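You operate a simulated robot arm through the tools that you are given. There is no shell and no other tool.

The job below is to be done with a simulated robot arm. You get a single attempt, and the scene is never put back.

TASK
Laminate the crew pass at the heat printed on it.
Fine: its board on the feed tray, grip end by the tray's knob; it comes out clear; lay the board on the small wire rack and turn the heat off.

The check looks at the end state, three seconds after you hand in, the way a careful person would. Anything else that was tipped, shoved, dropped, spilled or broken makes it a failure.

THE ROBOT
A 6-joint arm with a two-finger parallel gripper, fixed in place. Base frame: the origin is at the foot of the arm, x ahead of it, y to its left, z up. Lengths are in mm, angles in rad, forces in N, time in s.
Its first joint turns from -2.897 to 2.897 rad. Payload 3.91 kg.
The tool frame sits at the grasp point between the pads (the TCP): z along the fingers, y along the line on which they close. The tips reach 30 mm beyond it. The gripper opens to 110 mm. The fingers are 20 mm wide and 10 mm thick; the gripper's body (48 by 112 mm) begins 55 mm behind the TCP.
Orientation is told as [roll, pitch, yaw] about the base's x, y, z axes, in that order, counted from this pose: with the fingers straight down and closing along the base's y, the tool's x points along the base's -x, its y along +y and its z along -z.

THE INTERFACE
- The arm moves only by the tool servo_tool. Its argument "series" is a list of rows, each a list of 3 entries, a list of its own where there are three numbers: the shift along the tool's x, y, z in mm, then the turn, a rotation vector about the tool's x, y, z in rad, then the closure, from 0 (fully open) to 1 (shut). In form: [[[x, y, z], [rx, ry, rz], grip], ...]. A call has 1 to 20 rows; each row is the pose to reach, as a shift and turn from the pose commanded when the call began, along the tool's axes at that moment. Rows are played at 5 a second. More than 50 mm and 0.15 rad between two rows, or a gripper value outside its range, and nothing of the call is played. Where a pose cannot be reached the arm comes as near as it can. A force on the tool above 40 N (or 10 N above the force at the start of the call, whichever is more), or a blocked arm, ends the call early, and 0.2 s more pass. The fingers move at their own pace (about 153 mm/s each) and stop on an object; they squeeze with about 39 N. The grip force told is the motor's: it shows also when the fingers shut on nothing. Time passes only in rows, and 0.2 s behind the last, so rows that repeat a pose let the fingers close. It gives the time, the measured TCP pose, the force on the tool (base axes), the opening and the grip force at its end, in the units of the frame above (readings bear some noise), with the torque about the TCP (base axes, N m) and any sound that the robot's microphone picked up.
- Cameras (640 x 400 px; columns grow to the right, rows downward): "scene" is fixed at [239.4, 656.1, 1579.1]; the picture's right is [-0.65, -0.76, 0.00], its down [-0.50, 0.42, -0.76] and it looks along [0.58, -0.49, -0.65] (base axes); focal length 352 px, centre (320, 200). "wrist" rides on the gripper at [73, 17, -103] in the tool frame; the picture's right is [-0.23, 0.97, 0.00], its down [-0.76, -0.18, -0.62] and it looks along [-0.61, -0.14, 0.78] (tool axes); focal length 222 px, centre (320, 200). There is no depth. A picture from a camera that has moved, and an enlarged one, comes with that camera's place and axes in the base frame and with its lens. The place of the scene camera against the robot may be out by one fixed shift of up to 25 mm in any direction.
- grab_frame(camera): a new picture of that camera. No time passes.
- inspect(camera, box): a new picture of the part [left, top, right, bottom] of that camera's present view, enlarged. No time passes.
- sign_off(): hands the job in; it is judged then, once.

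Nothing tells you positions but the pictures and the camera data. Unless the task says otherwise, let go and move clear before handing in.

The tools are called after ">>>" as a command line: name --argument value ..., lists and objects as JSON in quotes. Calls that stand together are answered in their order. servo_tool: Moves the arm, as the interface text tells. Its arguments: {"type":"object","properties":{"series":{"type":"array","items":{"type":"array"}}},"required":["series"]} The other tools are called the same way: grab_frame (camera) takes a picture; inspect (camera, box) takes an enlarged picture of a part of a camera's view; sign_off () hands the job in.

At the start:

```text
time: 0.0
position: [358.1, 255.8, 1272.7]
tcp_rot: [0.002, -0.002, 0.0]
contact_force: [-0.6, 0.1, 0.3]
moment: [-0.02, -0.01, -0.01]
finger_gap: 110.0
grip_force: 0.0
```

scene: 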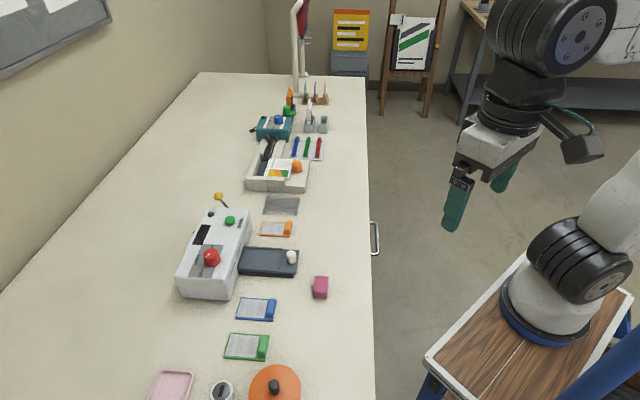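
wrist: 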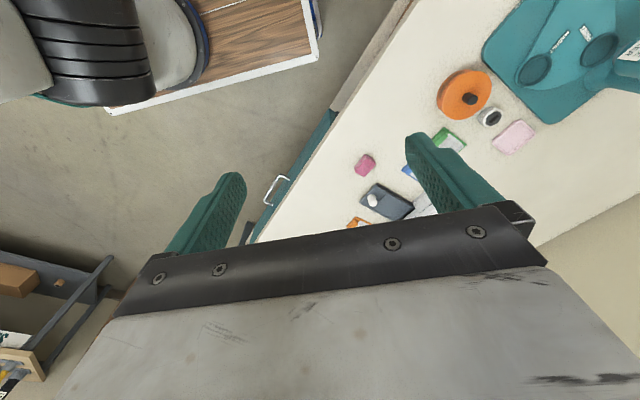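

I see a table with a laminator (white box with red and green controls), a dark feed tray with a white knob, three passes on boards (orange, blue, green), and a wire rack. I'll enlarge parts of the scene to read them.

>>> inspect --camera "scene" --box '[170, 180, 310, 310]'

>>> inspect --camera "scene" --box '[210, 290, 300, 370]'

>>> inspect --camera "scene" --box '[240, 190, 310, 245]'

>>> inspect --camera "scene" --box '[230, 80, 340, 200]'

>>> inspect --camera "scene" --box '[320, 0, 450, 90]'

```text
3.08 times, centred on (240, 245) of scene
camera zoom: at [239.4, 656.1, 1579.1], right [-0.65, -0.76, 0.0], down [-0.5, 0.42, -0.76], along [0.58, -0.49, -0.65], focal length 1084 px, centre (566, 62)
```

zoom: 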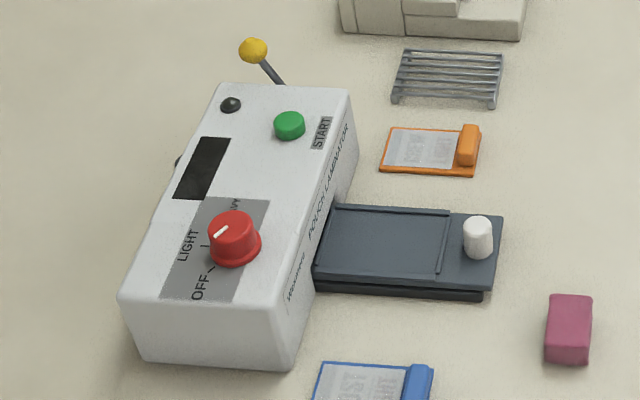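

```text
5.00 times, centred on (255, 330) of scene
camera zoom: at [239.4, 656.1, 1579.1], right [-0.65, -0.76, 0.0], down [-0.5, 0.42, -0.76], along [0.58, -0.49, -0.65], focal length 1761 px, centre (645, -450)
```

zoom: 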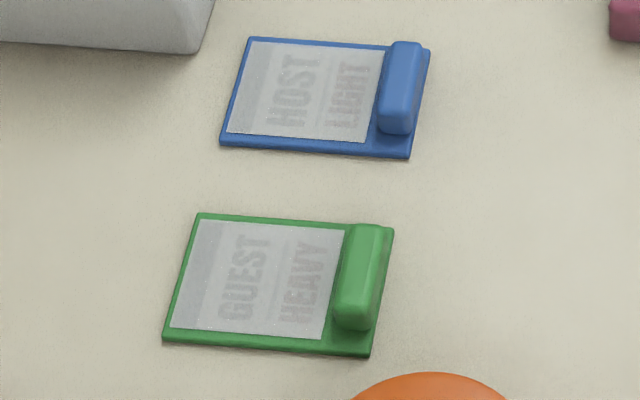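

```text
7.27 times, centred on (275, 218) of scene
camera zoom: at [239.4, 656.1, 1579.1], right [-0.65, -0.76, 0.0], down [-0.5, 0.42, -0.76], along [0.58, -0.49, -0.65], focal length 2562 px, centre (647, 73)
```

zoom: 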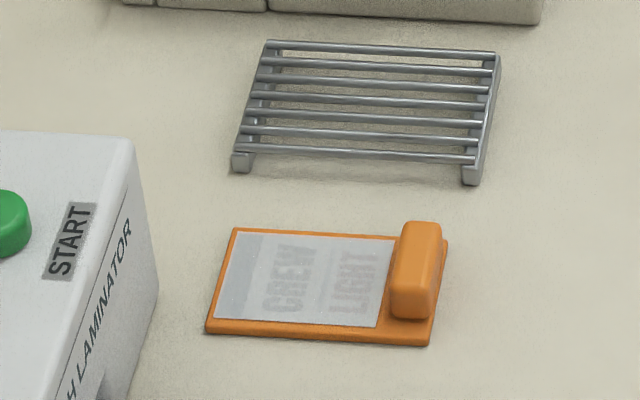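

```text
3.33 times, centred on (285, 140) of scene
camera zoom: at [239.4, 656.1, 1579.1], right [-0.65, -0.76, 0.0], down [-0.5, 0.42, -0.76], along [0.58, -0.49, -0.65], focal length 1174 px, centre (437, 400)
```

zoom: 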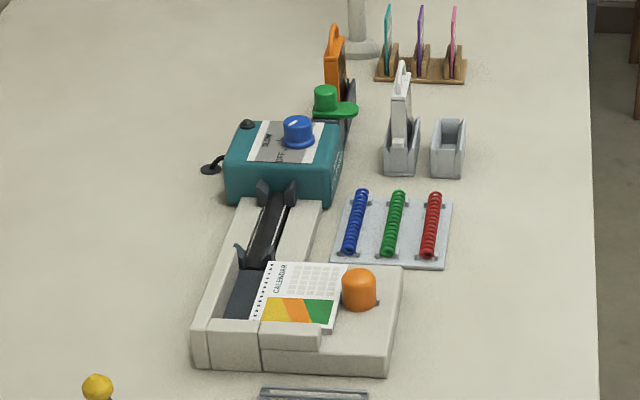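

```text
4.44 times, centred on (385, 45) of scene
camera zoom: at [239.4, 656.1, 1579.1], right [-0.65, -0.76, 0.0], down [-0.5, 0.42, -0.76], along [0.58, -0.49, -0.65], focal length 1565 px, centre (31, 889)
```

zoom: 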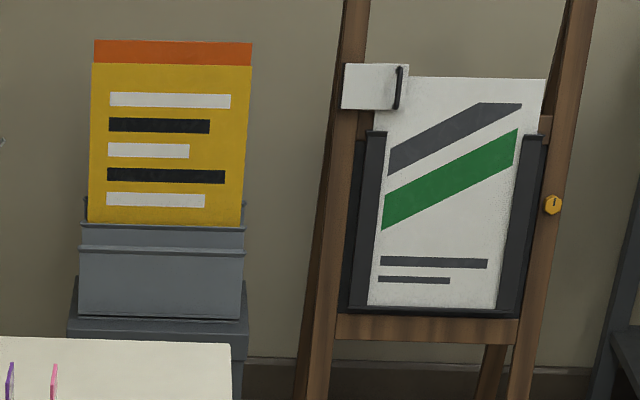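

The crew pass is the orange board and is marked LIGHT. The table appears to run at about 45° to the base frame, with its surface near z≈830. I'll bring the wrist camera over it for a better survey.

>>> servo_tool --series '[[[-35, 3, 18], [0, 0, -0.112], 0], [[-69, 7, 35], [0, 0, -0.224], 0], [[-104, 10, 53], [0, 0, -0.336], 0], [[-138, 14, 70], [0, 0, -0.449], 0], [[-173, 17, 88], [0, 0, -0.561], 0], [[-207, 21, 105], [0, 0, -0.673], 0], [[-242, 24, 123], [0, 0, -0.785], 0], [[-242, 24, 123], [0, 0, -0.785], 0]]'

>>> grab_frame --camera "wrist"

>>> grab_frame --camera "scene"

```text
time: 1.8
position: [599.8, 280.4, 1148.6]
tcp_rot: [-0.001, -0.004, 0.788]
contact_force: [-0.2, -0.4, 0.6]
moment: [0.01, 0.01, 0.05]
finger_gap: 110.2
grip_force: 0.0
```

```text
taken
camera wrist: at [535.9, 241.6, 1252.8], right [-0.53, 0.85, 0.0], down [0.66, 0.41, 0.63], along [0.53, 0.33, -0.78], focal length 222 px, centre (320, 200)
```

wrist: 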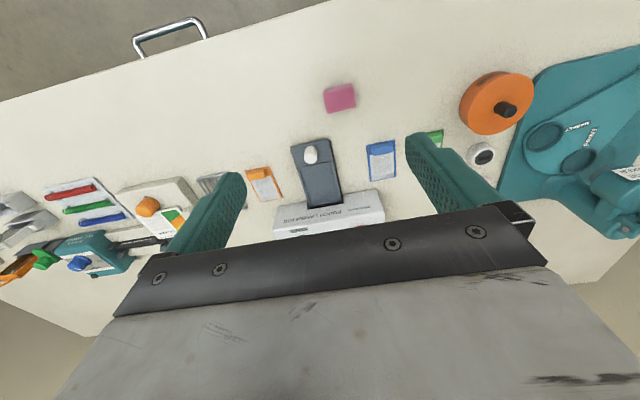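

```text
taken
```

scene: 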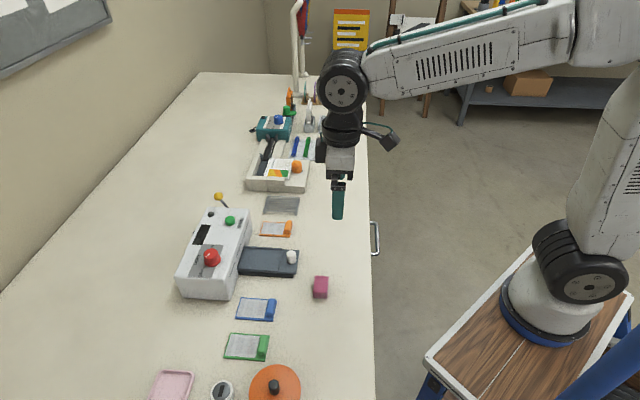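

The wrist view confirms the 45° table edge, but the gripper hides the laminator. I'll move forward over the table to see the controls.

>>> servo_tool --series '[[[-45, 0, 0], [0, 0, 0], 0], [[-90, 0, 0], [0, 0, 0], 0], [[-135, 0, 0], [0, 0, 0], 0], [[-170, 0, 0], [0, 0, 0], 0], [[-170, 0, 0], [0, 0, 0], 0]]'

>>> grab_frame --camera "wrist"

>>> inspect --camera "wrist" --box '[220, 40, 440, 210]'

```text
time: 3.0
position: [720.0, 400.9, 1152.7]
tcp_rot: [0.001, -0.002, 0.785]
contact_force: [0.2, -0.5, 0.0]
moment: [0.01, -0.03, -0.01]
finger_gap: 109.8
grip_force: 0.0
```

```text
taken
camera wrist: at [655.6, 362.5, 1254.9], right [-0.53, 0.85, 0.0], down [0.66, 0.41, 0.62], along [0.53, 0.33, -0.78], focal length 222 px, centre (320, 200)
```

wrist: 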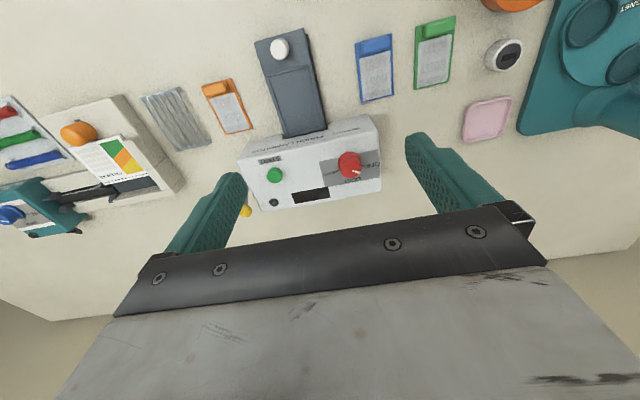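

```text
2.35 times, centred on (330, 125) of wrist
camera zoom: at [655.6, 362.5, 1254.9], right [-0.53, 0.85, 0.0], down [0.66, 0.41, 0.62], along [0.53, 0.33, -0.78], focal length 523 px, centre (296, 376)
```

zoom: 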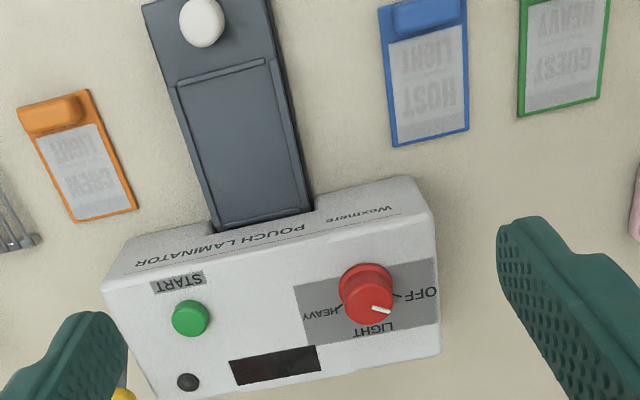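

The laminator's top shows OFF, LIGHT and HEAVY around the red dial, plus START, a lamp and a window. I'll go closer to read the dial pointer.

>>> servo_tool --series '[[[-30, 0, 35], [0, 0, 0], 0], [[-60, 0, 75], [0, 0, 0], 0], [[-80, 0, 110], [0, 0, 0], 0], [[-80, 0, 110], [0, 0, 0], 0]]'

>>> grab_frame --camera "wrist"

>>> inspect --camera "wrist" --box '[230, 100, 430, 225]'

>>> inspect --camera "scene" --box '[175, 225, 235, 285]'

```text
time: 4.0
position: [775.8, 458.4, 1039.5]
tcp_rot: [0.001, -0.004, 0.786]
contact_force: [0.5, -0.2, -0.3]
moment: [0.0, -0.02, 0.01]
finger_gap: 110.0
grip_force: 0.1
```

```text
taken
camera wrist: at [712.4, 418.6, 1143.5], right [-0.53, 0.85, 0.0], down [0.66, 0.41, 0.63], along [0.53, 0.33, -0.78], focal length 222 px, centre (320, 200)
```

wrist: 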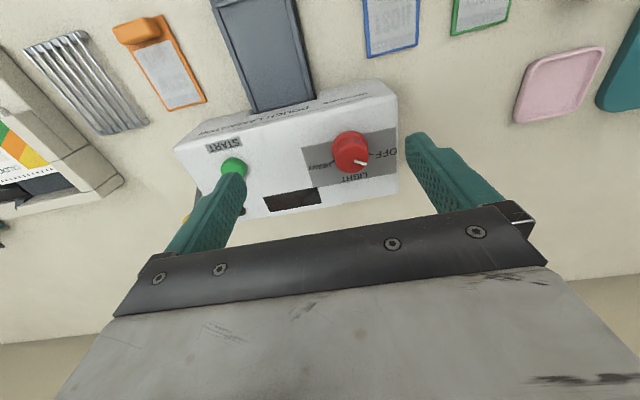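

```text
3.20 times, centred on (330, 162) of wrist
camera zoom: at [712.4, 418.6, 1143.5], right [-0.53, 0.85, 0.0], down [0.66, 0.41, 0.63], along [0.53, 0.33, -0.78], focal length 711 px, centre (288, 320)
```

zoom: 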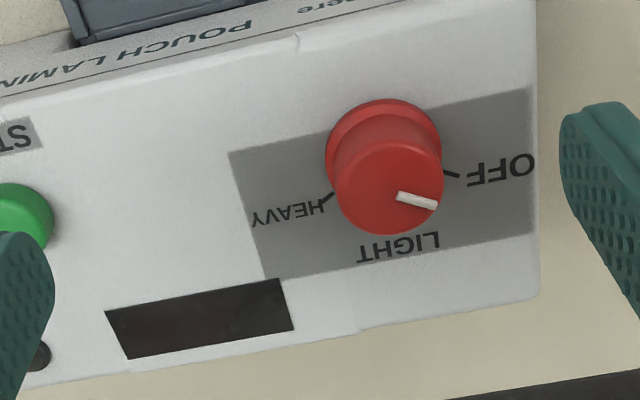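

```text
6.67 times, centred on (205, 255) of scene
camera zoom: at [239.4, 656.1, 1579.1], right [-0.65, -0.76, 0.0], down [-0.5, 0.42, -0.76], along [0.58, -0.49, -0.65], focal length 2348 px, centre (1087, -167)
```

zoom: 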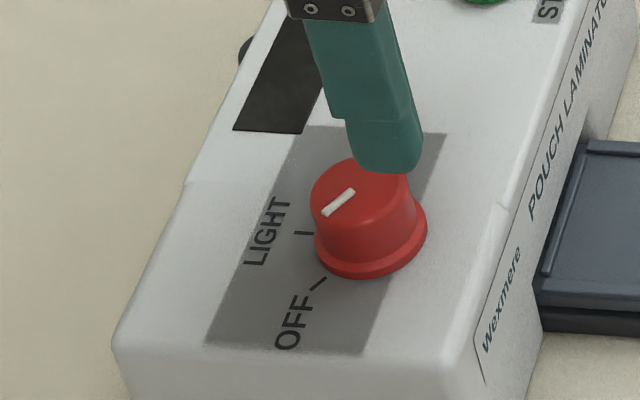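

The pointer sits at OFF. I'll shift sideways to triangulate the dial, the START button, the knob and the tray.

>>> servo_tool --series '[[[0, 45, 0], [0, 0, 0], 0], [[0, 90, 0], [0, 0, 0], 0], [[0, 90, 0], [0, 0, 0], 0]]'

>>> inspect --camera "wrist" --box '[150, 0, 470, 200]'

>>> servo_tool --series '[[[0, -45, 0], [0, 0, 0], 0], [[0, -90, 0], [0, 0, 0], 0], [[0, -135, 0], [0, 0, 0], 0], [[0, -180, 0], [0, 0, 0], 0], [[0, -180, 0], [0, 0, 0], 0]]'

>>> inspect --camera "wrist" --box '[150, 0, 470, 200]'

>>> grab_frame --camera "wrist"

```text
time: 4.8
position: [711.4, 520.9, 1040.2]
tcp_rot: [0.0, -0.003, 0.784]
contact_force: [0.8, -0.6, 0.7]
moment: [0.0, 0.0, 0.01]
finger_gap: 110.2
grip_force: 0.1
```

```text
2.00 times, centred on (310, 100) of wrist
camera zoom: at [648.2, 483.0, 1143.4], right [-0.53, 0.85, 0.0], down [0.66, 0.41, 0.63], along [0.53, 0.33, -0.78], focal length 444 px, centre (340, 400)
```

zoom: 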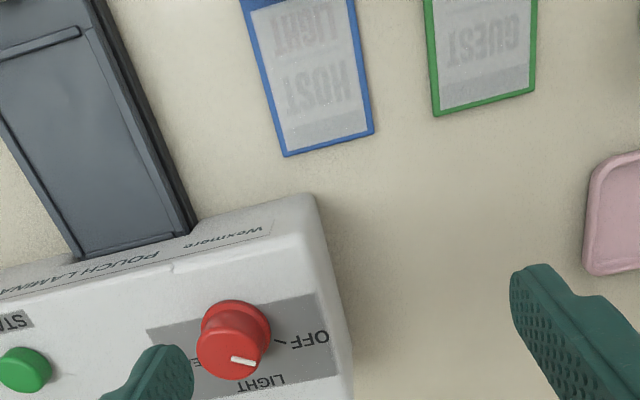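

```text
time: 6.0
position: [840.5, 393.3, 1040.8]
tcp_rot: [-0.001, -0.001, 0.783]
contact_force: [-0.3, 0.1, -0.4]
moment: [-0.01, -0.01, 0.01]
finger_gap: 109.7
grip_force: 0.1
```

```text
2.00 times, centred on (310, 100) of wrist
camera zoom: at [776.7, 355.0, 1144.7], right [-0.53, 0.85, 0.0], down [0.66, 0.41, 0.62], along [0.53, 0.33, -0.78], focal length 444 px, centre (340, 400)
```

zoom: 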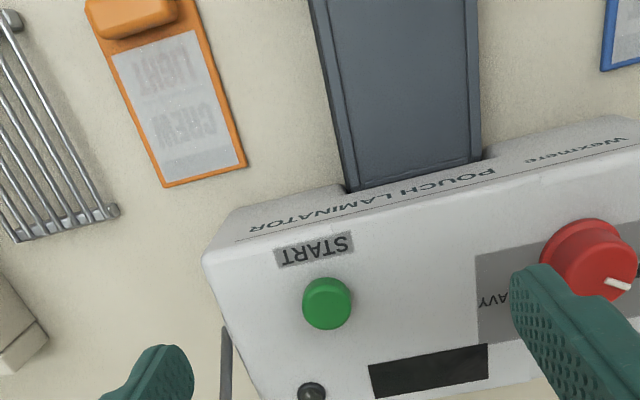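

```text
taken
camera wrist: at [776.7, 355.0, 1144.7], right [-0.53, 0.85, 0.0], down [0.66, 0.41, 0.62], along [0.53, 0.33, -0.78], focal length 222 px, centre (320, 200)
```

wrist: 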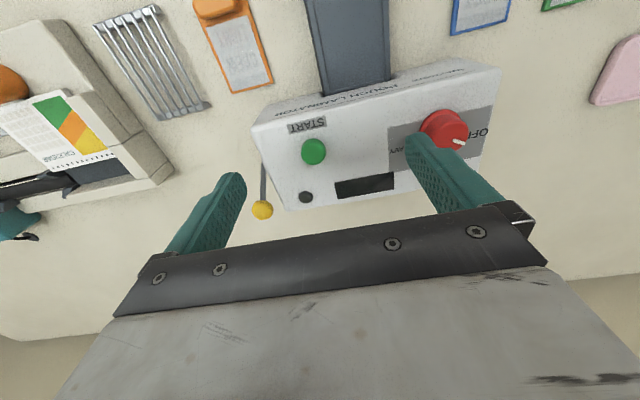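

The dial top is near (784, 500, 950) and START is near (870, 405, 930). The crew board's block is around e1≈392, e2≈764 in table-aligned coordinates. I'll move above the dial.

>>> servo_tool --series '[[[-12, 40, 10], [0, 0, 0], 0.4], [[-24, 80, 20], [0, 0, 0], 0.4], [[-35, 115, 30], [0, 0, 0], 0.4], [[-35, 115, 50], [0, 0, 0], 0.4], [[-35, 115, 50], [0, 0, 0], 0.4]]'

>>> grab_frame --camera "wrist"

>>> inspect --camera "scene" --box '[170, 200, 260, 300]'

```text
time: 7.2
position: [783.5, 500.9, 991.2]
tcp_rot: [0.0, -0.003, 0.785]
contact_force: [0.6, -0.3, 0.5]
moment: [0.0, -0.01, -0.01]
finger_gap: 65.9
grip_force: 0.0
```

```text
taken
camera wrist: at [719.9, 461.4, 1094.3], right [-0.53, 0.85, 0.0], down [0.66, 0.41, 0.63], along [0.53, 0.33, -0.78], focal length 222 px, centre (320, 200)
```

wrist: 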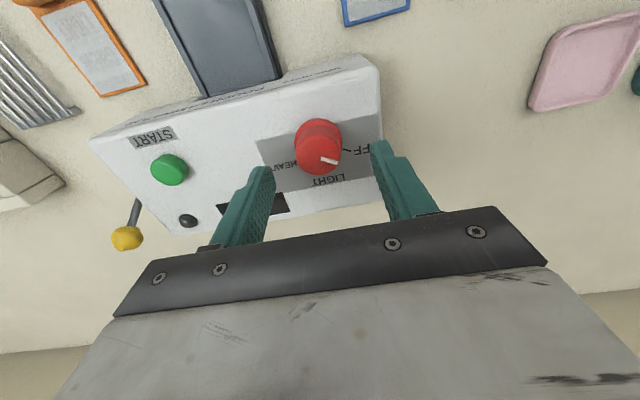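

```text
4.00 times, centred on (215, 250) of scene
camera zoom: at [239.4, 656.1, 1579.1], right [-0.65, -0.76, 0.0], down [-0.5, 0.42, -0.76], along [0.58, -0.49, -0.65], focal length 1409 px, centre (740, 0)
```

zoom: 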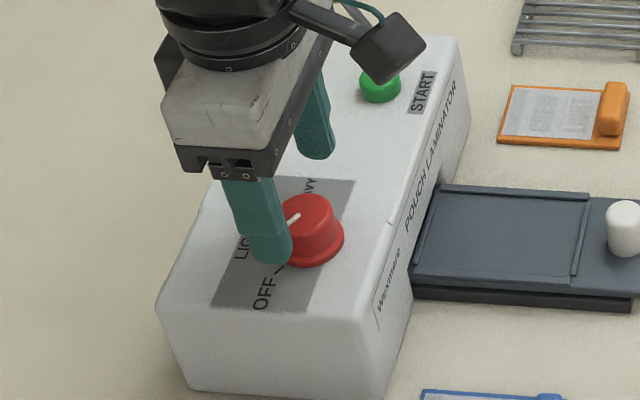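

The gripper is centred on the dial. I'll descend and close on it.

>>> servo_tool --series '[[[0, 0, 15], [0, 0, 0], 0.4], [[-1, 0, 30], [0, 0, 0], 0.4], [[-1, 0, 30], [0, 0, 0], 0.4], [[-1, 0, 30], [0, 0, 0], 0.8], [[-1, 0, 30], [0, 0, 0], 0.8], [[-1, 0, 30], [0, 0, 0], 0.8]]'

>>> grab_frame --camera "wrist"

>>> inspect --camera "scene" --box '[170, 200, 260, 300]'

```text
time: 8.6
position: [785.1, 499.4, 960.6]
tcp_rot: [0.0, -0.004, 0.786]
contact_force: [5.9, -2.4, 0.2]
moment: [-0.12, -0.22, -0.01]
finger_gap: 36.7
grip_force: 45.0
```

```text
taken
camera wrist: at [721.3, 461.0, 1064.0], right [-0.53, 0.85, 0.0], down [0.66, 0.41, 0.63], along [0.53, 0.33, -0.78], focal length 222 px, centre (320, 200)
```

wrist: 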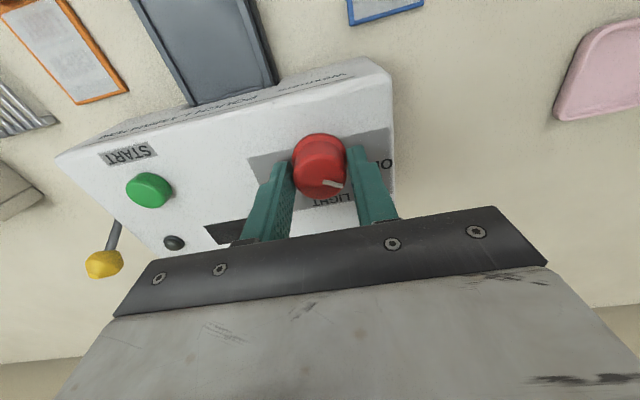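

```text
4.00 times, centred on (215, 250) of scene
camera zoom: at [239.4, 656.1, 1579.1], right [-0.65, -0.76, 0.0], down [-0.5, 0.42, -0.76], along [0.58, -0.49, -0.65], focal length 1409 px, centre (740, 0)
```

zoom: 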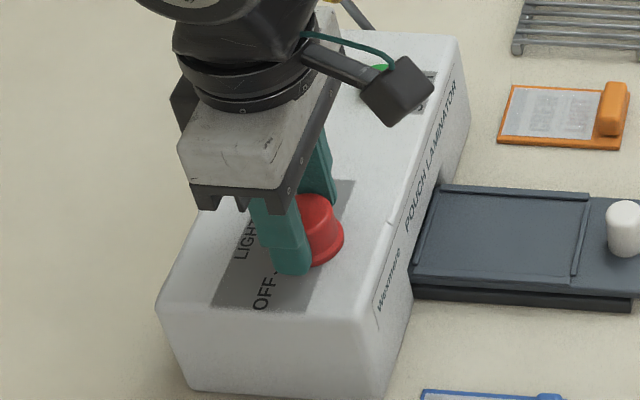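

I have a firm hold of the dial. I'll turn it clockwise, seen from above, by about 0.75 rad from OFF toward LIGHT.

>>> servo_tool --series '[[[-1, 0, 0], [0, 0, 0.1], 0.8], [[-1, 0, 0], [0, 0, 0.22], 0.8], [[-1, 0, 0], [0, 0, 0.34], 0.8], [[-1, 0, 0], [0, 0, 0.46], 0.8], [[-1, 0, 0], [0, 0, 0.58], 0.8], [[-1, 0, 0], [0, 0, 0.7], 0.8], [[-1, 0, 0], [0, 0, 0.76], 0.8], [[-1, 0, 0], [0, 0, 0.76], 0.8]]'

>>> grab_frame --camera "wrist"

>>> inspect --camera "scene" --box '[170, 200, 260, 300]'

```text
time: 10.4
position: [785.5, 499.3, 960.6]
tcp_rot: [0.002, 0.0, 0.025]
contact_force: [-5.6, -19.9, -2.6]
moment: [-0.61, 0.12, -0.01]
finger_gap: 36.3
grip_force: 45.0
```

```text
taken
camera wrist: at [712.0, 515.2, 1064.2], right [0.2, 0.98, 0.0], down [0.77, -0.16, 0.62], along [0.61, -0.13, -0.78], focal length 222 px, centre (320, 200)
```

wrist: 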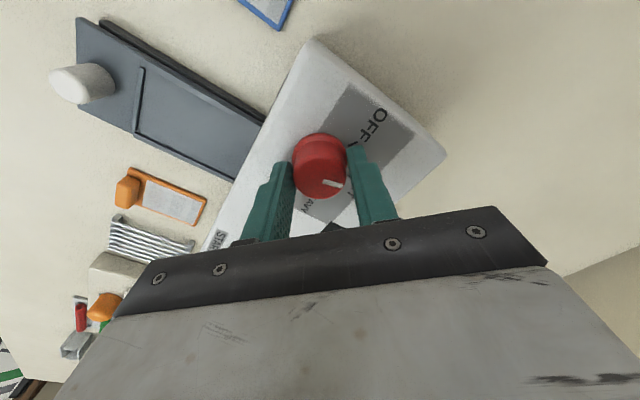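

```text
4.00 times, centred on (215, 250) of scene
camera zoom: at [239.4, 656.1, 1579.1], right [-0.65, -0.76, 0.0], down [-0.5, 0.42, -0.76], along [0.58, -0.49, -0.65], focal length 1409 px, centre (740, 0)
```

zoom: 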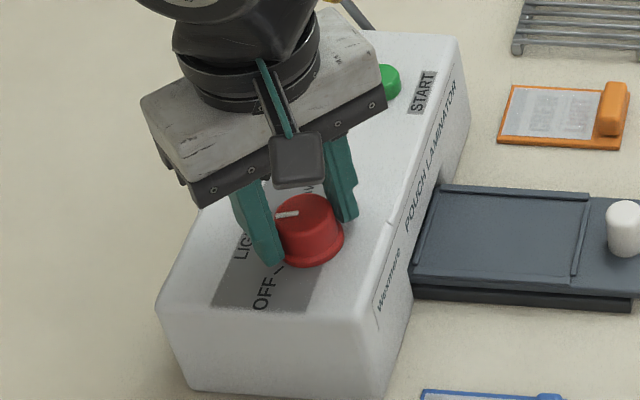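

The pointer appears to be near LIGHT. I'll release, rise and check it.

>>> servo_tool --series '[[[0, 0, 0], [0, 0, 0], 0.4], [[0, 0, 0], [0, 0, 0], 0.4], [[0, 0, -40], [0, 0, 0], 0.4], [[0, 0, -80], [0, 0, 0], 0.4], [[0, 0, -80], [0, 0, 0], 0.4]]'

>>> inspect --camera "wrist" --box '[220, 60, 420, 210]'

>>> inspect --camera "scene" --box '[180, 205, 250, 285]'

```text
time: 11.6
position: [785.6, 500.9, 1041.1]
tcp_rot: [0.0, -0.001, 0.026]
contact_force: [0.2, 0.1, 0.8]
moment: [-0.01, 0.0, -0.01]
finger_gap: 66.2
grip_force: 0.0
```

```text
2.67 times, centred on (320, 135) of wrist
camera zoom: at [711.6, 516.2, 1145.2], right [0.2, 0.98, 0.0], down [0.77, -0.16, 0.62], along [0.61, -0.12, -0.78], focal length 592 px, centre (320, 373)
```

zoom: 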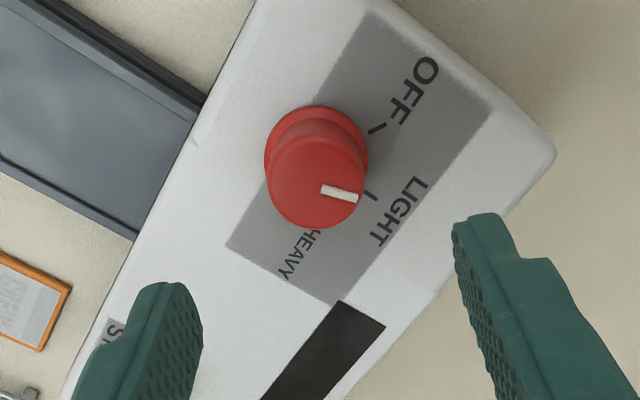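

```text
5.00 times, centred on (215, 245) of scene
camera zoom: at [239.4, 656.1, 1579.1], right [-0.65, -0.76, 0.0], down [-0.5, 0.42, -0.76], along [0.58, -0.49, -0.65], focal length 1761 px, centre (845, -25)
```

zoom: 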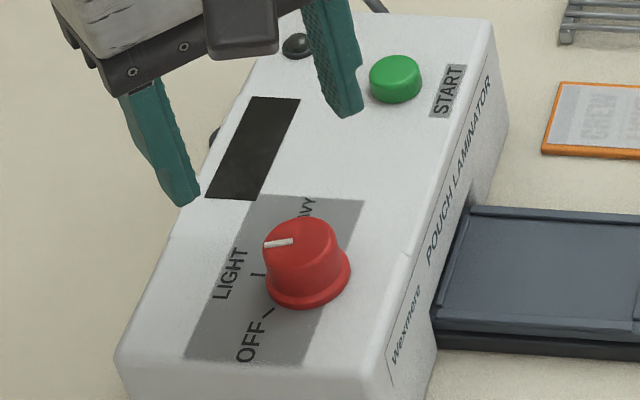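

The pointer sits at about 60° in the base frame, while the LIGHT tick is near 44°. It needs roughly 0.27 rad more, so I'll regrasp and turn it.

>>> servo_tool --series '[[[0, -1, 40], [0, 0, 0], 0.4], [[0, -1, 80], [0, 0, 0], 0.4], [[0, -1, 80], [0, 0, 0], 0.8], [[0, -1, 80], [0, 0, 0], 0.8], [[0, -1, 80], [0, 0, 0], 0.8], [[0, -1, 80], [0, 0, 0.1], 0.8], [[0, -1, 80], [0, 0, 0.2], 0.8], [[0, -1, 80], [0, 0, 0.28], 0.8], [[0, -1, 80], [0, 0, 0.28], 0.8], [[0, -1, 80], [0, 0, 0.28], 0.4], [[0, -1, 80], [0, 0, 0.28], 0.4], [[0, -1, 40], [0, 0, 0.28], 0.4], [[0, -1, 0], [0, 0, 0.28], 0.4], [[0, -1, 0], [0, 0, 0.28], 0.4]]'

>>> inspect --camera "wrist" --box '[220, 60, 420, 210]'

>>> inspect --camera "scene" --box '[180, 205, 250, 285]'

```text
time: 14.6
position: [785.5, 499.3, 1041.5]
tcp_rot: [0.002, -0.001, -0.255]
contact_force: [0.4, -1.0, 0.4]
moment: [0.01, -0.01, 0.02]
finger_gap: 65.9
grip_force: 0.1
```

```text
2.67 times, centred on (320, 135) of wrist
camera zoom: at [718.4, 534.8, 1144.7], right [0.46, 0.89, 0.0], down [0.69, -0.36, 0.62], along [0.55, -0.29, -0.78], focal length 592 px, centre (320, 373)
```

zoom: 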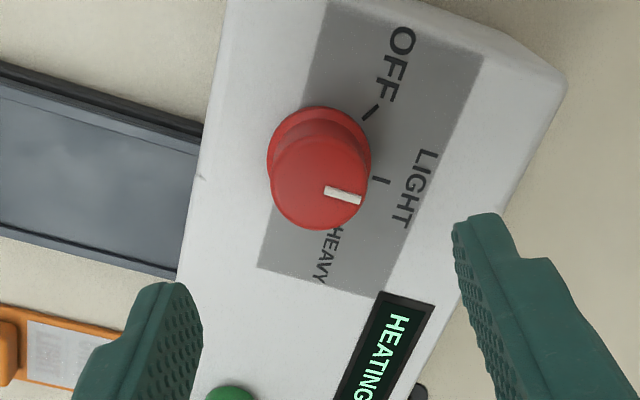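

```text
5.00 times, centred on (215, 245) of scene
camera zoom: at [239.4, 656.1, 1579.1], right [-0.65, -0.76, 0.0], down [-0.5, 0.42, -0.76], along [0.58, -0.49, -0.65], focal length 1761 px, centre (845, -25)
```

zoom: 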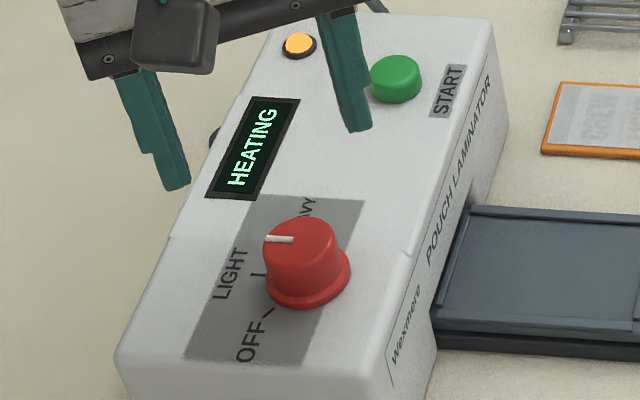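

The display reads HEATING with the amber lamp lit, and the pointer is at LIGHT. Next I'll go to the crew board with the gripper turned to close across its grip block.

>>> servo_tool --series '[[[-15, -37, 0], [0, 0, 0.09], 0.4], [[-30, -73, 0], [0, 0, 0.18], 0.4], [[-45, -110, 0], [0, 0, 0.27], 0.4], [[-61, -147, 0], [0, 0, 0.36], 0.4], [[-76, -184, 0], [0, 0, 0.45], 0.4], [[-91, -220, 20], [0, 0, 0.53], 0.4], [[-91, -220, 60], [0, 0, 0.53], 0.5], [[-91, -220, 81], [0, 0, 0.53], 0.5], [[-91, -220, 81], [0, 0, 0.53], 0.5]]'

>>> grab_frame --camera "wrist"

>>> inspect --camera "wrist" --box '[240, 60, 420, 190]'

>>> grab_frame --camera "scene"

```text
time: 16.6
position: [818.8, 264.2, 958.4]
tcp_rot: [0.005, 0.0, -0.785]
contact_force: [-0.6, -0.3, -0.8]
moment: [0.0, 0.01, 0.0]
finger_gap: 54.7
grip_force: 0.0
```

```text
taken
camera wrist: at [777.8, 327.5, 1062.6], right [0.85, 0.53, 0.0], down [0.41, -0.67, 0.62], along [0.33, -0.53, -0.78], focal length 222 px, centre (320, 200)
```

wrist: 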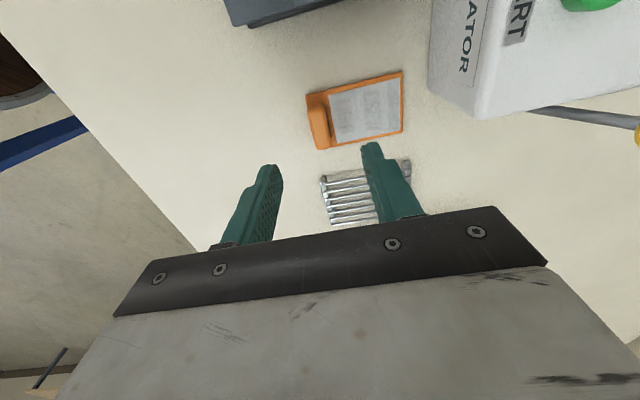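

```text
3.08 times, centred on (330, 125) of wrist
camera zoom: at [777.8, 327.5, 1062.6], right [0.85, 0.53, 0.0], down [0.41, -0.67, 0.62], along [0.33, -0.53, -0.78], focal length 684 px, centre (289, 431)
```

zoom: 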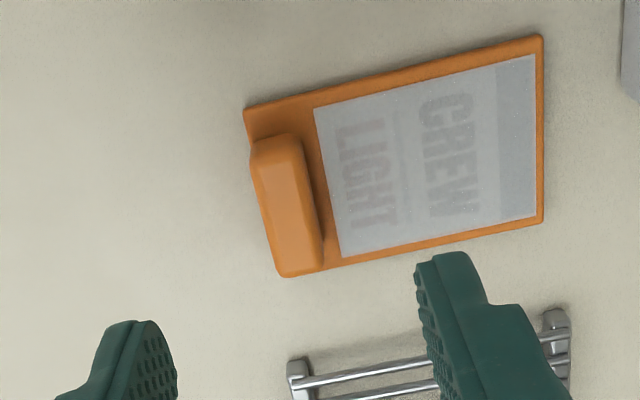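

```text
taken
```

scene: 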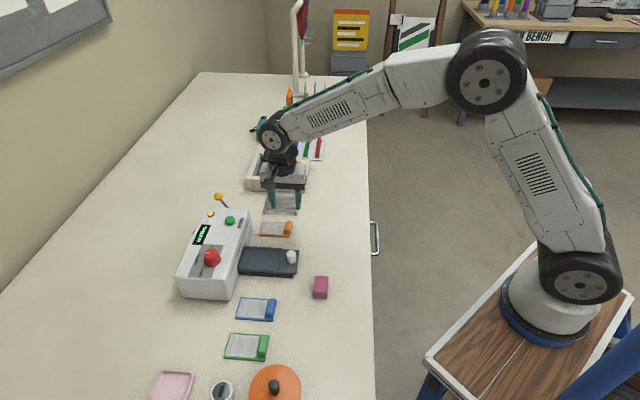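

The crew board's block is centred at about e1=395, e2=765. I'll descend in steps with the fingers straddling it.

>>> servo_tool --series '[[[-3, -1, 30], [0, 0, 0], 0.55], [[-3, -1, 55], [0, 0, 0], 0.55], [[-3, -1, 70], [0, 0, 0], 0.55], [[-3, -1, 70], [0, 0, 0], 0.55]]'

>>> inspect --camera "wrist" --box '[240, 80, 420, 210]'

>>> inspect --camera "scene" --box '[245, 170, 325, 250]'

```text
time: 17.6
position: [820.4, 262.4, 889.2]
tcp_rot: [0.002, 0.001, -0.784]
contact_force: [-0.9, -1.1, -0.6]
moment: [0.0, 0.0, -0.01]
finger_gap: 49.5
grip_force: 0.0
```

```text
3.08 times, centred on (330, 145) of wrist
camera zoom: at [779.8, 325.6, 993.0], right [0.85, 0.53, 0.0], down [0.41, -0.66, 0.62], along [0.33, -0.53, -0.78], focal length 684 px, centre (289, 369)
```

zoom: 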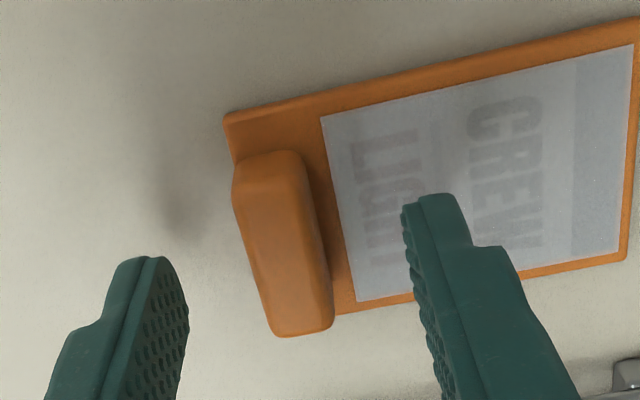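

```text
5.00 times, centred on (285, 210) of scene
camera zoom: at [239.4, 656.1, 1579.1], right [-0.65, -0.76, 0.0], down [-0.5, 0.42, -0.76], along [0.58, -0.49, -0.65], focal length 1761 px, centre (495, 150)
```

zoom: 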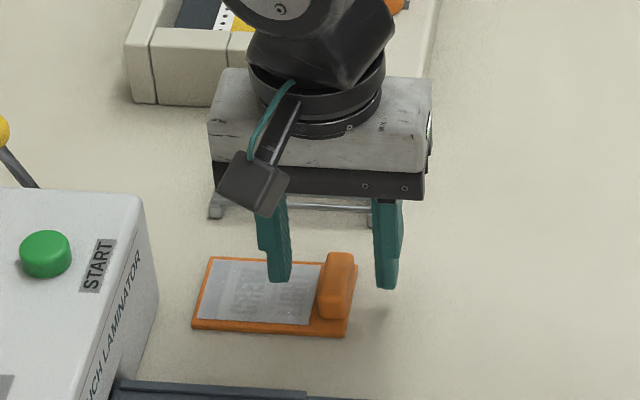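

The alignment is good. I'll lower to just above the board surface and close on the block.

>>> servo_tool --series '[[[-1, -1.5, 7], [0, 0, 0], 0.55], [[-1, -1.5, 13], [0, 0, 0], 0.55], [[-1, -1.5, 13], [0, 0, 0], 0.55]]'

>>> servo_tool --series '[[[0, 0, 0], [0, 0, 0], 0.8], [[0, 0, 0], [0, 0, 0], 1], [[0, 0, 0], [0, 0, 0], 1], [[0, 0, 0], [0, 0, 0], 1]]'

>>> inspect --camera "wrist" --box '[240, 80, 420, 210]'

>>> inspect --camera "scene" --box '[245, 170, 325, 250]'

```text
time: 18.4
position: [818.3, 259.1, 877.3]
tcp_rot: [0.001, 0.0, -0.783]
contact_force: [-0.4, 0.5, 0.5]
moment: [0.02, 0.02, -0.01]
finger_gap: 49.5
grip_force: 0.1
```

```text
time: 19.4
position: [818.6, 260.3, 876.5]
tcp_rot: [0.001, 0.0, -0.782]
contact_force: [0.5, -0.1, -0.2]
moment: [-0.04, 0.0, 0.01]
finger_gap: 14.7
grip_force: 39.3
```

```text
3.08 times, centred on (330, 145) of wrist
camera zoom: at [779.4, 323.5, 980.3], right [0.85, 0.53, 0.0], down [0.41, -0.66, 0.62], along [0.33, -0.53, -0.78], focal length 684 px, centre (289, 369)
```

zoom: 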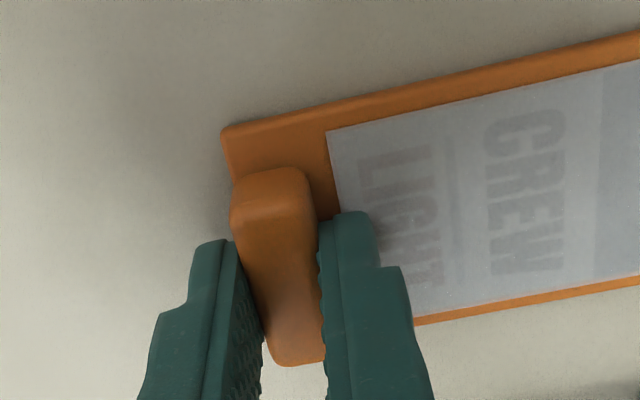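

```text
5.00 times, centred on (285, 210) of scene
camera zoom: at [239.4, 656.1, 1579.1], right [-0.65, -0.76, 0.0], down [-0.5, 0.42, -0.76], along [0.58, -0.49, -0.65], focal length 1761 px, centre (495, 150)
```

zoom: 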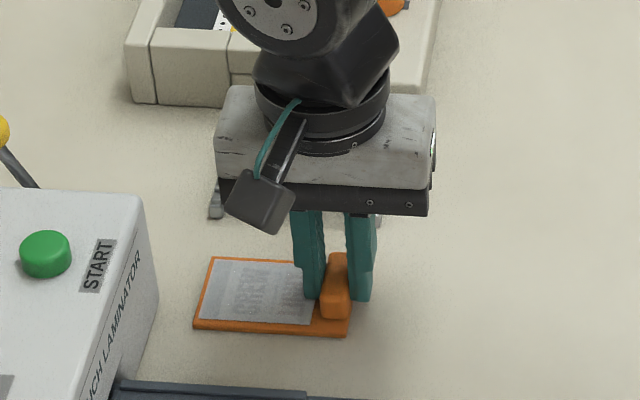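

The block is gripped at 14.7 mm. I'll lift it and move toward the tray, looking as I go.

>>> servo_tool --series '[[[0, 0, -30], [0, 0, 0], 1], [[0, 0, -70], [0, 0, 0], 1], [[0, 0, -110], [0, 0, 0], 1], [[40, 0, -120], [0, 0, 0], 1], [[60, 0, -120], [0, 0, 0], 1], [[60, 0, -120], [0, 0, 0], 1]]'

>>> grab_frame --camera "wrist"

>>> inspect --camera "wrist" --box '[190, 0, 430, 150]'

>>> inspect --camera "scene" --box '[170, 180, 330, 300]'

```text
time: 20.8
position: [775.5, 302.0, 996.1]
tcp_rot: [0.001, 0.002, -0.785]
contact_force: [0.4, 0.4, -0.9]
moment: [-0.03, 0.03, 0.0]
finger_gap: 14.7
grip_force: 39.5
```

```text
taken
camera wrist: at [735.7, 367.0, 1100.7], right [0.85, 0.53, 0.0], down [0.41, -0.66, 0.62], along [0.33, -0.53, -0.78], focal length 222 px, centre (320, 200)
```

wrist: 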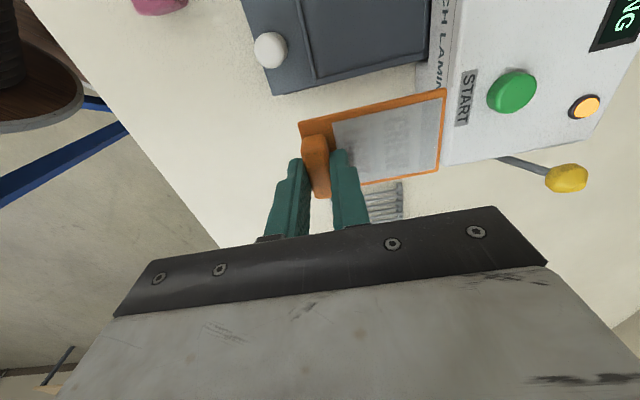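

```text
2.67 times, centred on (310, 75) of wrist
camera zoom: at [735.7, 367.0, 1100.7], right [0.85, 0.53, 0.0], down [0.41, -0.66, 0.62], along [0.33, -0.53, -0.78], focal length 592 px, centre (347, 533)
```

zoom: 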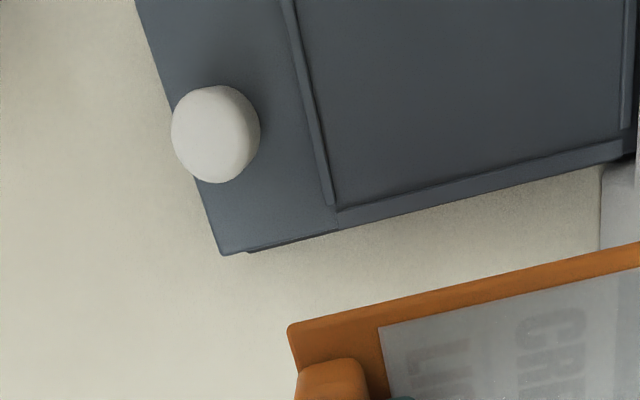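

```text
3.33 times, centred on (250, 240) of scene
camera zoom: at [239.4, 656.1, 1579.1], right [-0.65, -0.76, 0.0], down [-0.5, 0.42, -0.76], along [0.58, -0.49, -0.65], focal length 1174 px, centre (553, 67)
```

zoom: 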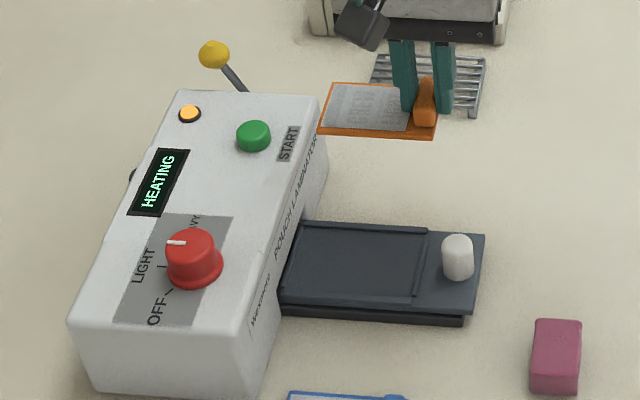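

The tray bed appears to span e1≈241–302 and e2≈767–868, with the knob at e2≈733. I'll bring the board above it and check the margins.

>>> servo_tool --series '[[[32, 8, 0], [0, 0, 0], 1], [[63, 16, 0], [0, 0, 0], 1], [[63, 16, 40], [0, 0, 0], 1], [[63, 16, 75], [0, 0, 0], 1], [[63, 16, 75], [0, 0, 0], 1]]'

>>> grab_frame --camera "wrist"

>>> inspect --camera "wrist" --box '[230, 60, 470, 210]'

>>> inspect --camera "scene" --box '[170, 180, 330, 300]'

```text
time: 22.0
position: [741.9, 357.8, 922.1]
tcp_rot: [0.002, -0.001, -0.785]
contact_force: [-0.6, 0.2, -0.5]
moment: [0.01, 0.0, 0.0]
finger_gap: 14.6
grip_force: 39.2
```

```text
taken
camera wrist: at [702.1, 422.0, 1025.4], right [0.85, 0.53, 0.0], down [0.41, -0.67, 0.62], along [0.33, -0.53, -0.78], focal length 222 px, centre (320, 200)
```

wrist: 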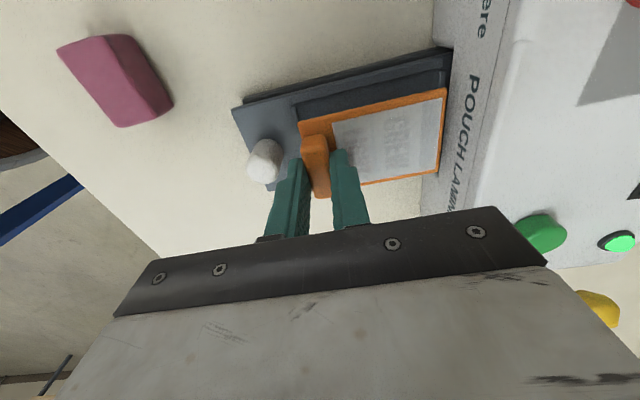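

```text
2.67 times, centred on (350, 135) of wrist
camera zoom: at [702.1, 422.0, 1025.4], right [0.85, 0.53, 0.0], down [0.41, -0.67, 0.62], along [0.33, -0.53, -0.78], focal length 592 px, centre (240, 373)
```

zoom: 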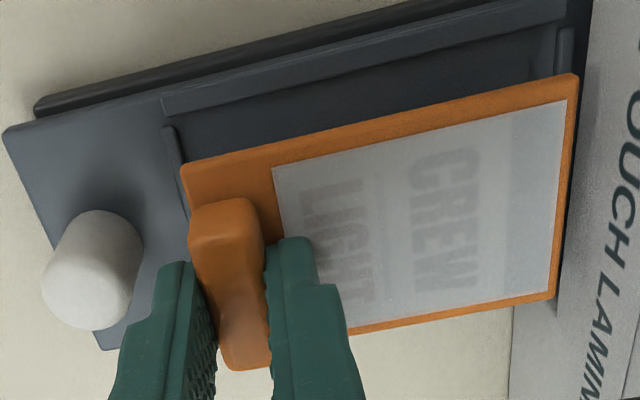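

```text
3.33 times, centred on (250, 240) of scene
camera zoom: at [239.4, 656.1, 1579.1], right [-0.65, -0.76, 0.0], down [-0.5, 0.42, -0.76], along [0.58, -0.49, -0.65], focal length 1174 px, centre (553, 67)
```

zoom: 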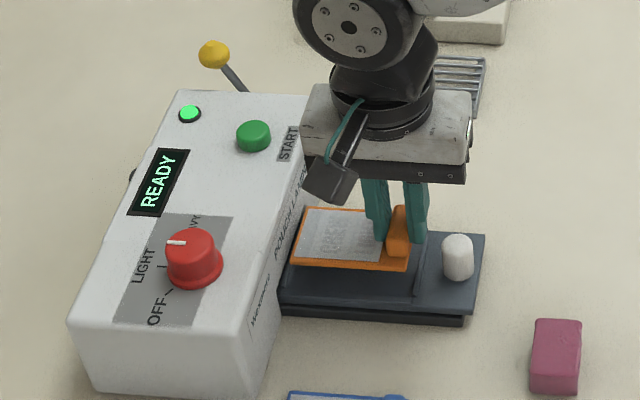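

The display now reads READY with a green lamp, and the board is well centred over the tray bed. I'll lower it in small steps and watch the force.

>>> servo_tool --series '[[[0, 1, 12], [0, 0, 0], 1], [[0, 1, 22], [0, 0, 0], 1], [[0, 1, 24], [0, 0, 0], 1], [[0, 1, 26], [0, 0, 0], 1], [[0, 1, 26], [0, 0, 0], 1]]'

>>> inspect --camera "wrist" --box '[230, 60, 470, 210]'

>>> inspect --camera "scene" --box '[220, 220, 320, 290]'

```text
time: 23.2
position: [743.7, 358.4, 896.8]
tcp_rot: [0.003, 0.0, -0.782]
contact_force: [-0.9, 0.3, 8.6]
moment: [-0.04, 0.03, 0.02]
finger_gap: 14.8
grip_force: 38.8
```

```text
2.67 times, centred on (350, 135) of wrist
camera zoom: at [703.6, 422.3, 1000.2], right [0.85, 0.53, 0.0], down [0.41, -0.67, 0.62], along [0.33, -0.53, -0.78], focal length 592 px, centre (240, 373)
```

zoom: 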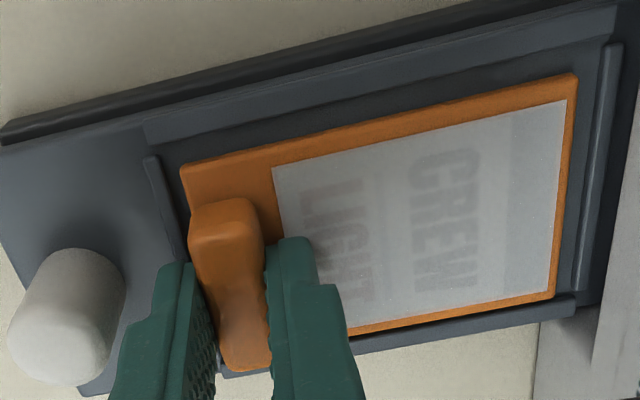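

```text
5.71 times, centred on (270, 255) of scene
camera zoom: at [239.4, 656.1, 1579.1], right [-0.65, -0.76, 0.0], down [-0.5, 0.42, -0.76], along [0.58, -0.49, -0.65], focal length 2013 px, centre (606, -114)
```

zoom: 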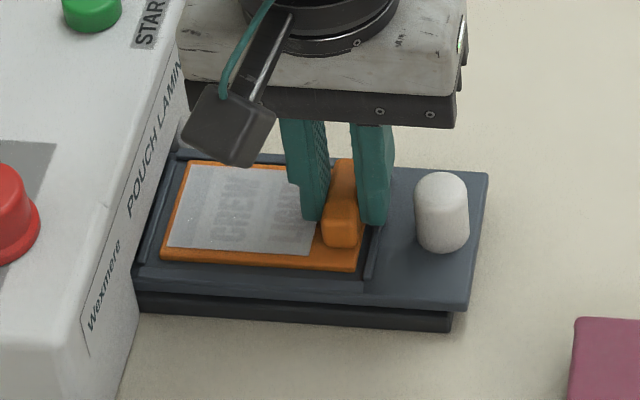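

The board has seated at about 8.6 N and sits inside the bed. I'll open slightly, staying clear of the knob, and rise.

>>> servo_tool --series '[[[0, 0, 0.5], [0, 0, 0], 0.73], [[0, 0, 0], [0, 0, 0], 0.73], [[0, 0, 0], [0, 0, 0], 0.73]]'

>>> inspect --camera "wrist" --box '[230, 60, 470, 210]'

>>> servo_tool --series '[[[0, 0, -15], [0, 0, 0], 0.73], [[0, 0, -50], [0, 0, 0], 0.73], [[0, 0, -90], [0, 0, 0], 0.73], [[0, 0, -120], [0, 0, 0], 0.73]]'

>>> grab_frame --camera "wrist"

>>> inspect --camera "scene" --box '[170, 180, 330, 300]'

```text
time: 24.0
position: [743.6, 357.6, 896.8]
tcp_rot: [0.003, -0.001, -0.784]
contact_force: [-0.2, -0.3, -0.2]
moment: [0.01, 0.02, 0.03]
finger_gap: 29.8
grip_force: 0.0
```

```text
2.67 times, centred on (350, 135) of wrist
camera zoom: at [703.6, 422.1, 999.2], right [0.85, 0.53, 0.0], down [0.41, -0.66, 0.62], along [0.33, -0.53, -0.78], focal length 592 px, centre (240, 373)
```

zoom: 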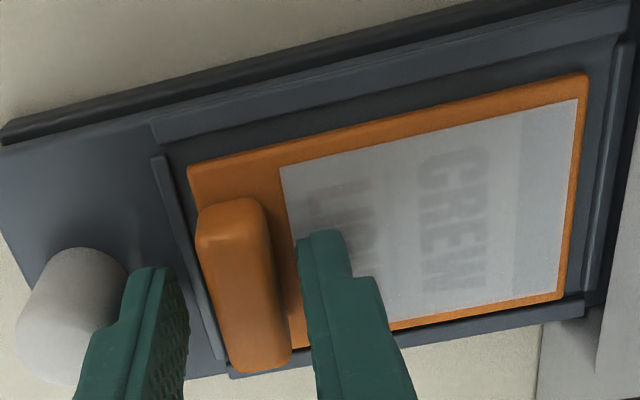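

```text
time: 25.0
position: [743.5, 358.6, 1016.0]
tcp_rot: [0.001, 0.0, -0.785]
contact_force: [0.0, 0.9, 1.4]
moment: [0.02, 0.02, 0.01]
finger_gap: 29.6
grip_force: 0.0
```

```text
taken
camera wrist: at [704.2, 422.2, 1119.2], right [0.85, 0.53, 0.0], down [0.41, -0.66, 0.62], along [0.33, -0.53, -0.78], focal length 222 px, centre (320, 200)
```

wrist: 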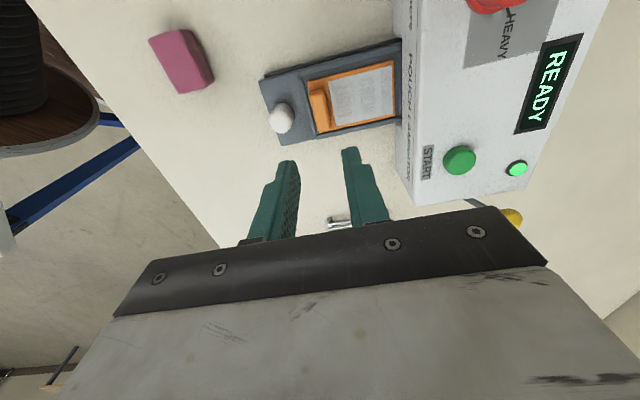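

```text
3.33 times, centred on (250, 240) of scene
camera zoom: at [239.4, 656.1, 1579.1], right [-0.65, -0.76, 0.0], down [-0.5, 0.42, -0.76], along [0.58, -0.49, -0.65], focal length 1174 px, centre (553, 67)
```

zoom: 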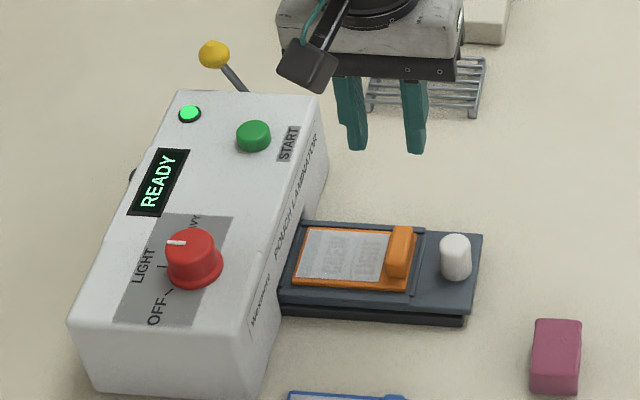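

The crew board sits properly in the tray and the laminator is READY. I'll look closely at how the tray meets the machine before going further.

>>> inspect --camera "scene" --box '[215, 230, 305, 290]'

>>> inspect --camera "wrist" --box '[250, 20, 430, 160]'

>>> inspect --camera "scene" --box '[190, 180, 260, 240]'

```text
6.67 times, centred on (260, 260) of scene
camera zoom: at [239.4, 656.1, 1579.1], right [-0.65, -0.76, 0.0], down [-0.5, 0.42, -0.76], along [0.58, -0.49, -0.65], focal length 2348 px, centre (720, -200)
```

zoom: 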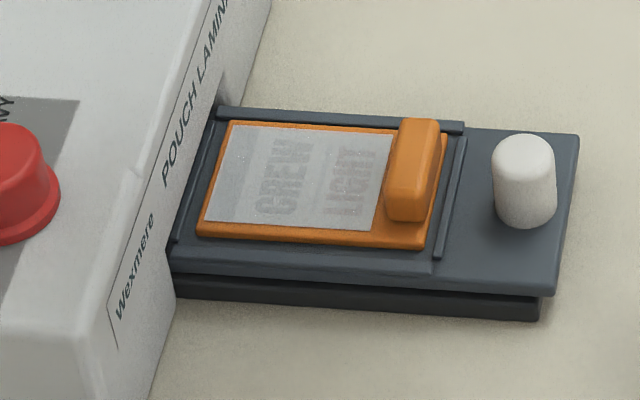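

```text
2.86 times, centred on (340, 90) of wrist
camera zoom: at [704.2, 422.2, 1119.2], right [0.85, 0.53, 0.0], down [0.41, -0.66, 0.62], along [0.33, -0.53, -0.78], focal length 635 px, centre (263, 514)
```

zoom: 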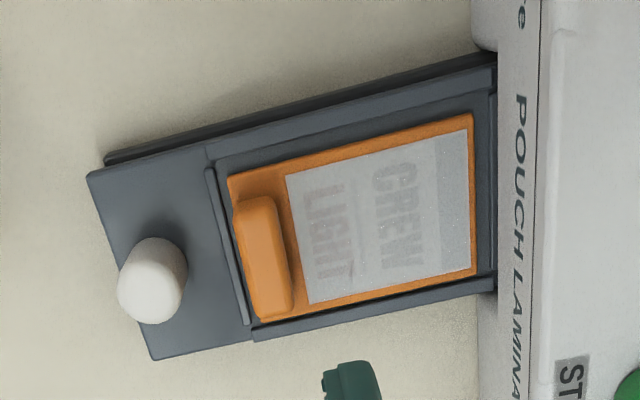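

```text
6.67 times, centred on (225, 210) of scene
camera zoom: at [239.4, 656.1, 1579.1], right [-0.65, -0.76, 0.0], down [-0.5, 0.42, -0.76], along [0.58, -0.49, -0.65], focal length 2348 px, centre (953, 133)
```

zoom: 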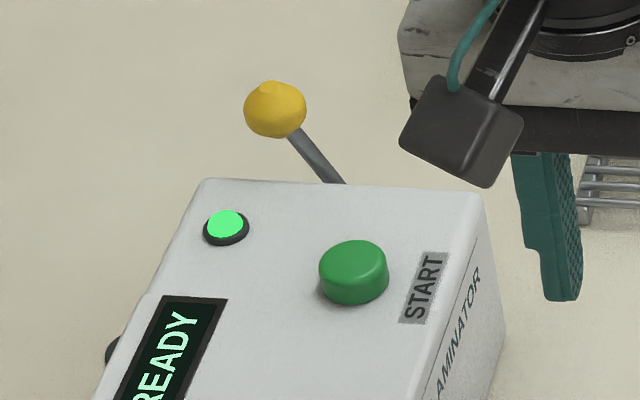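

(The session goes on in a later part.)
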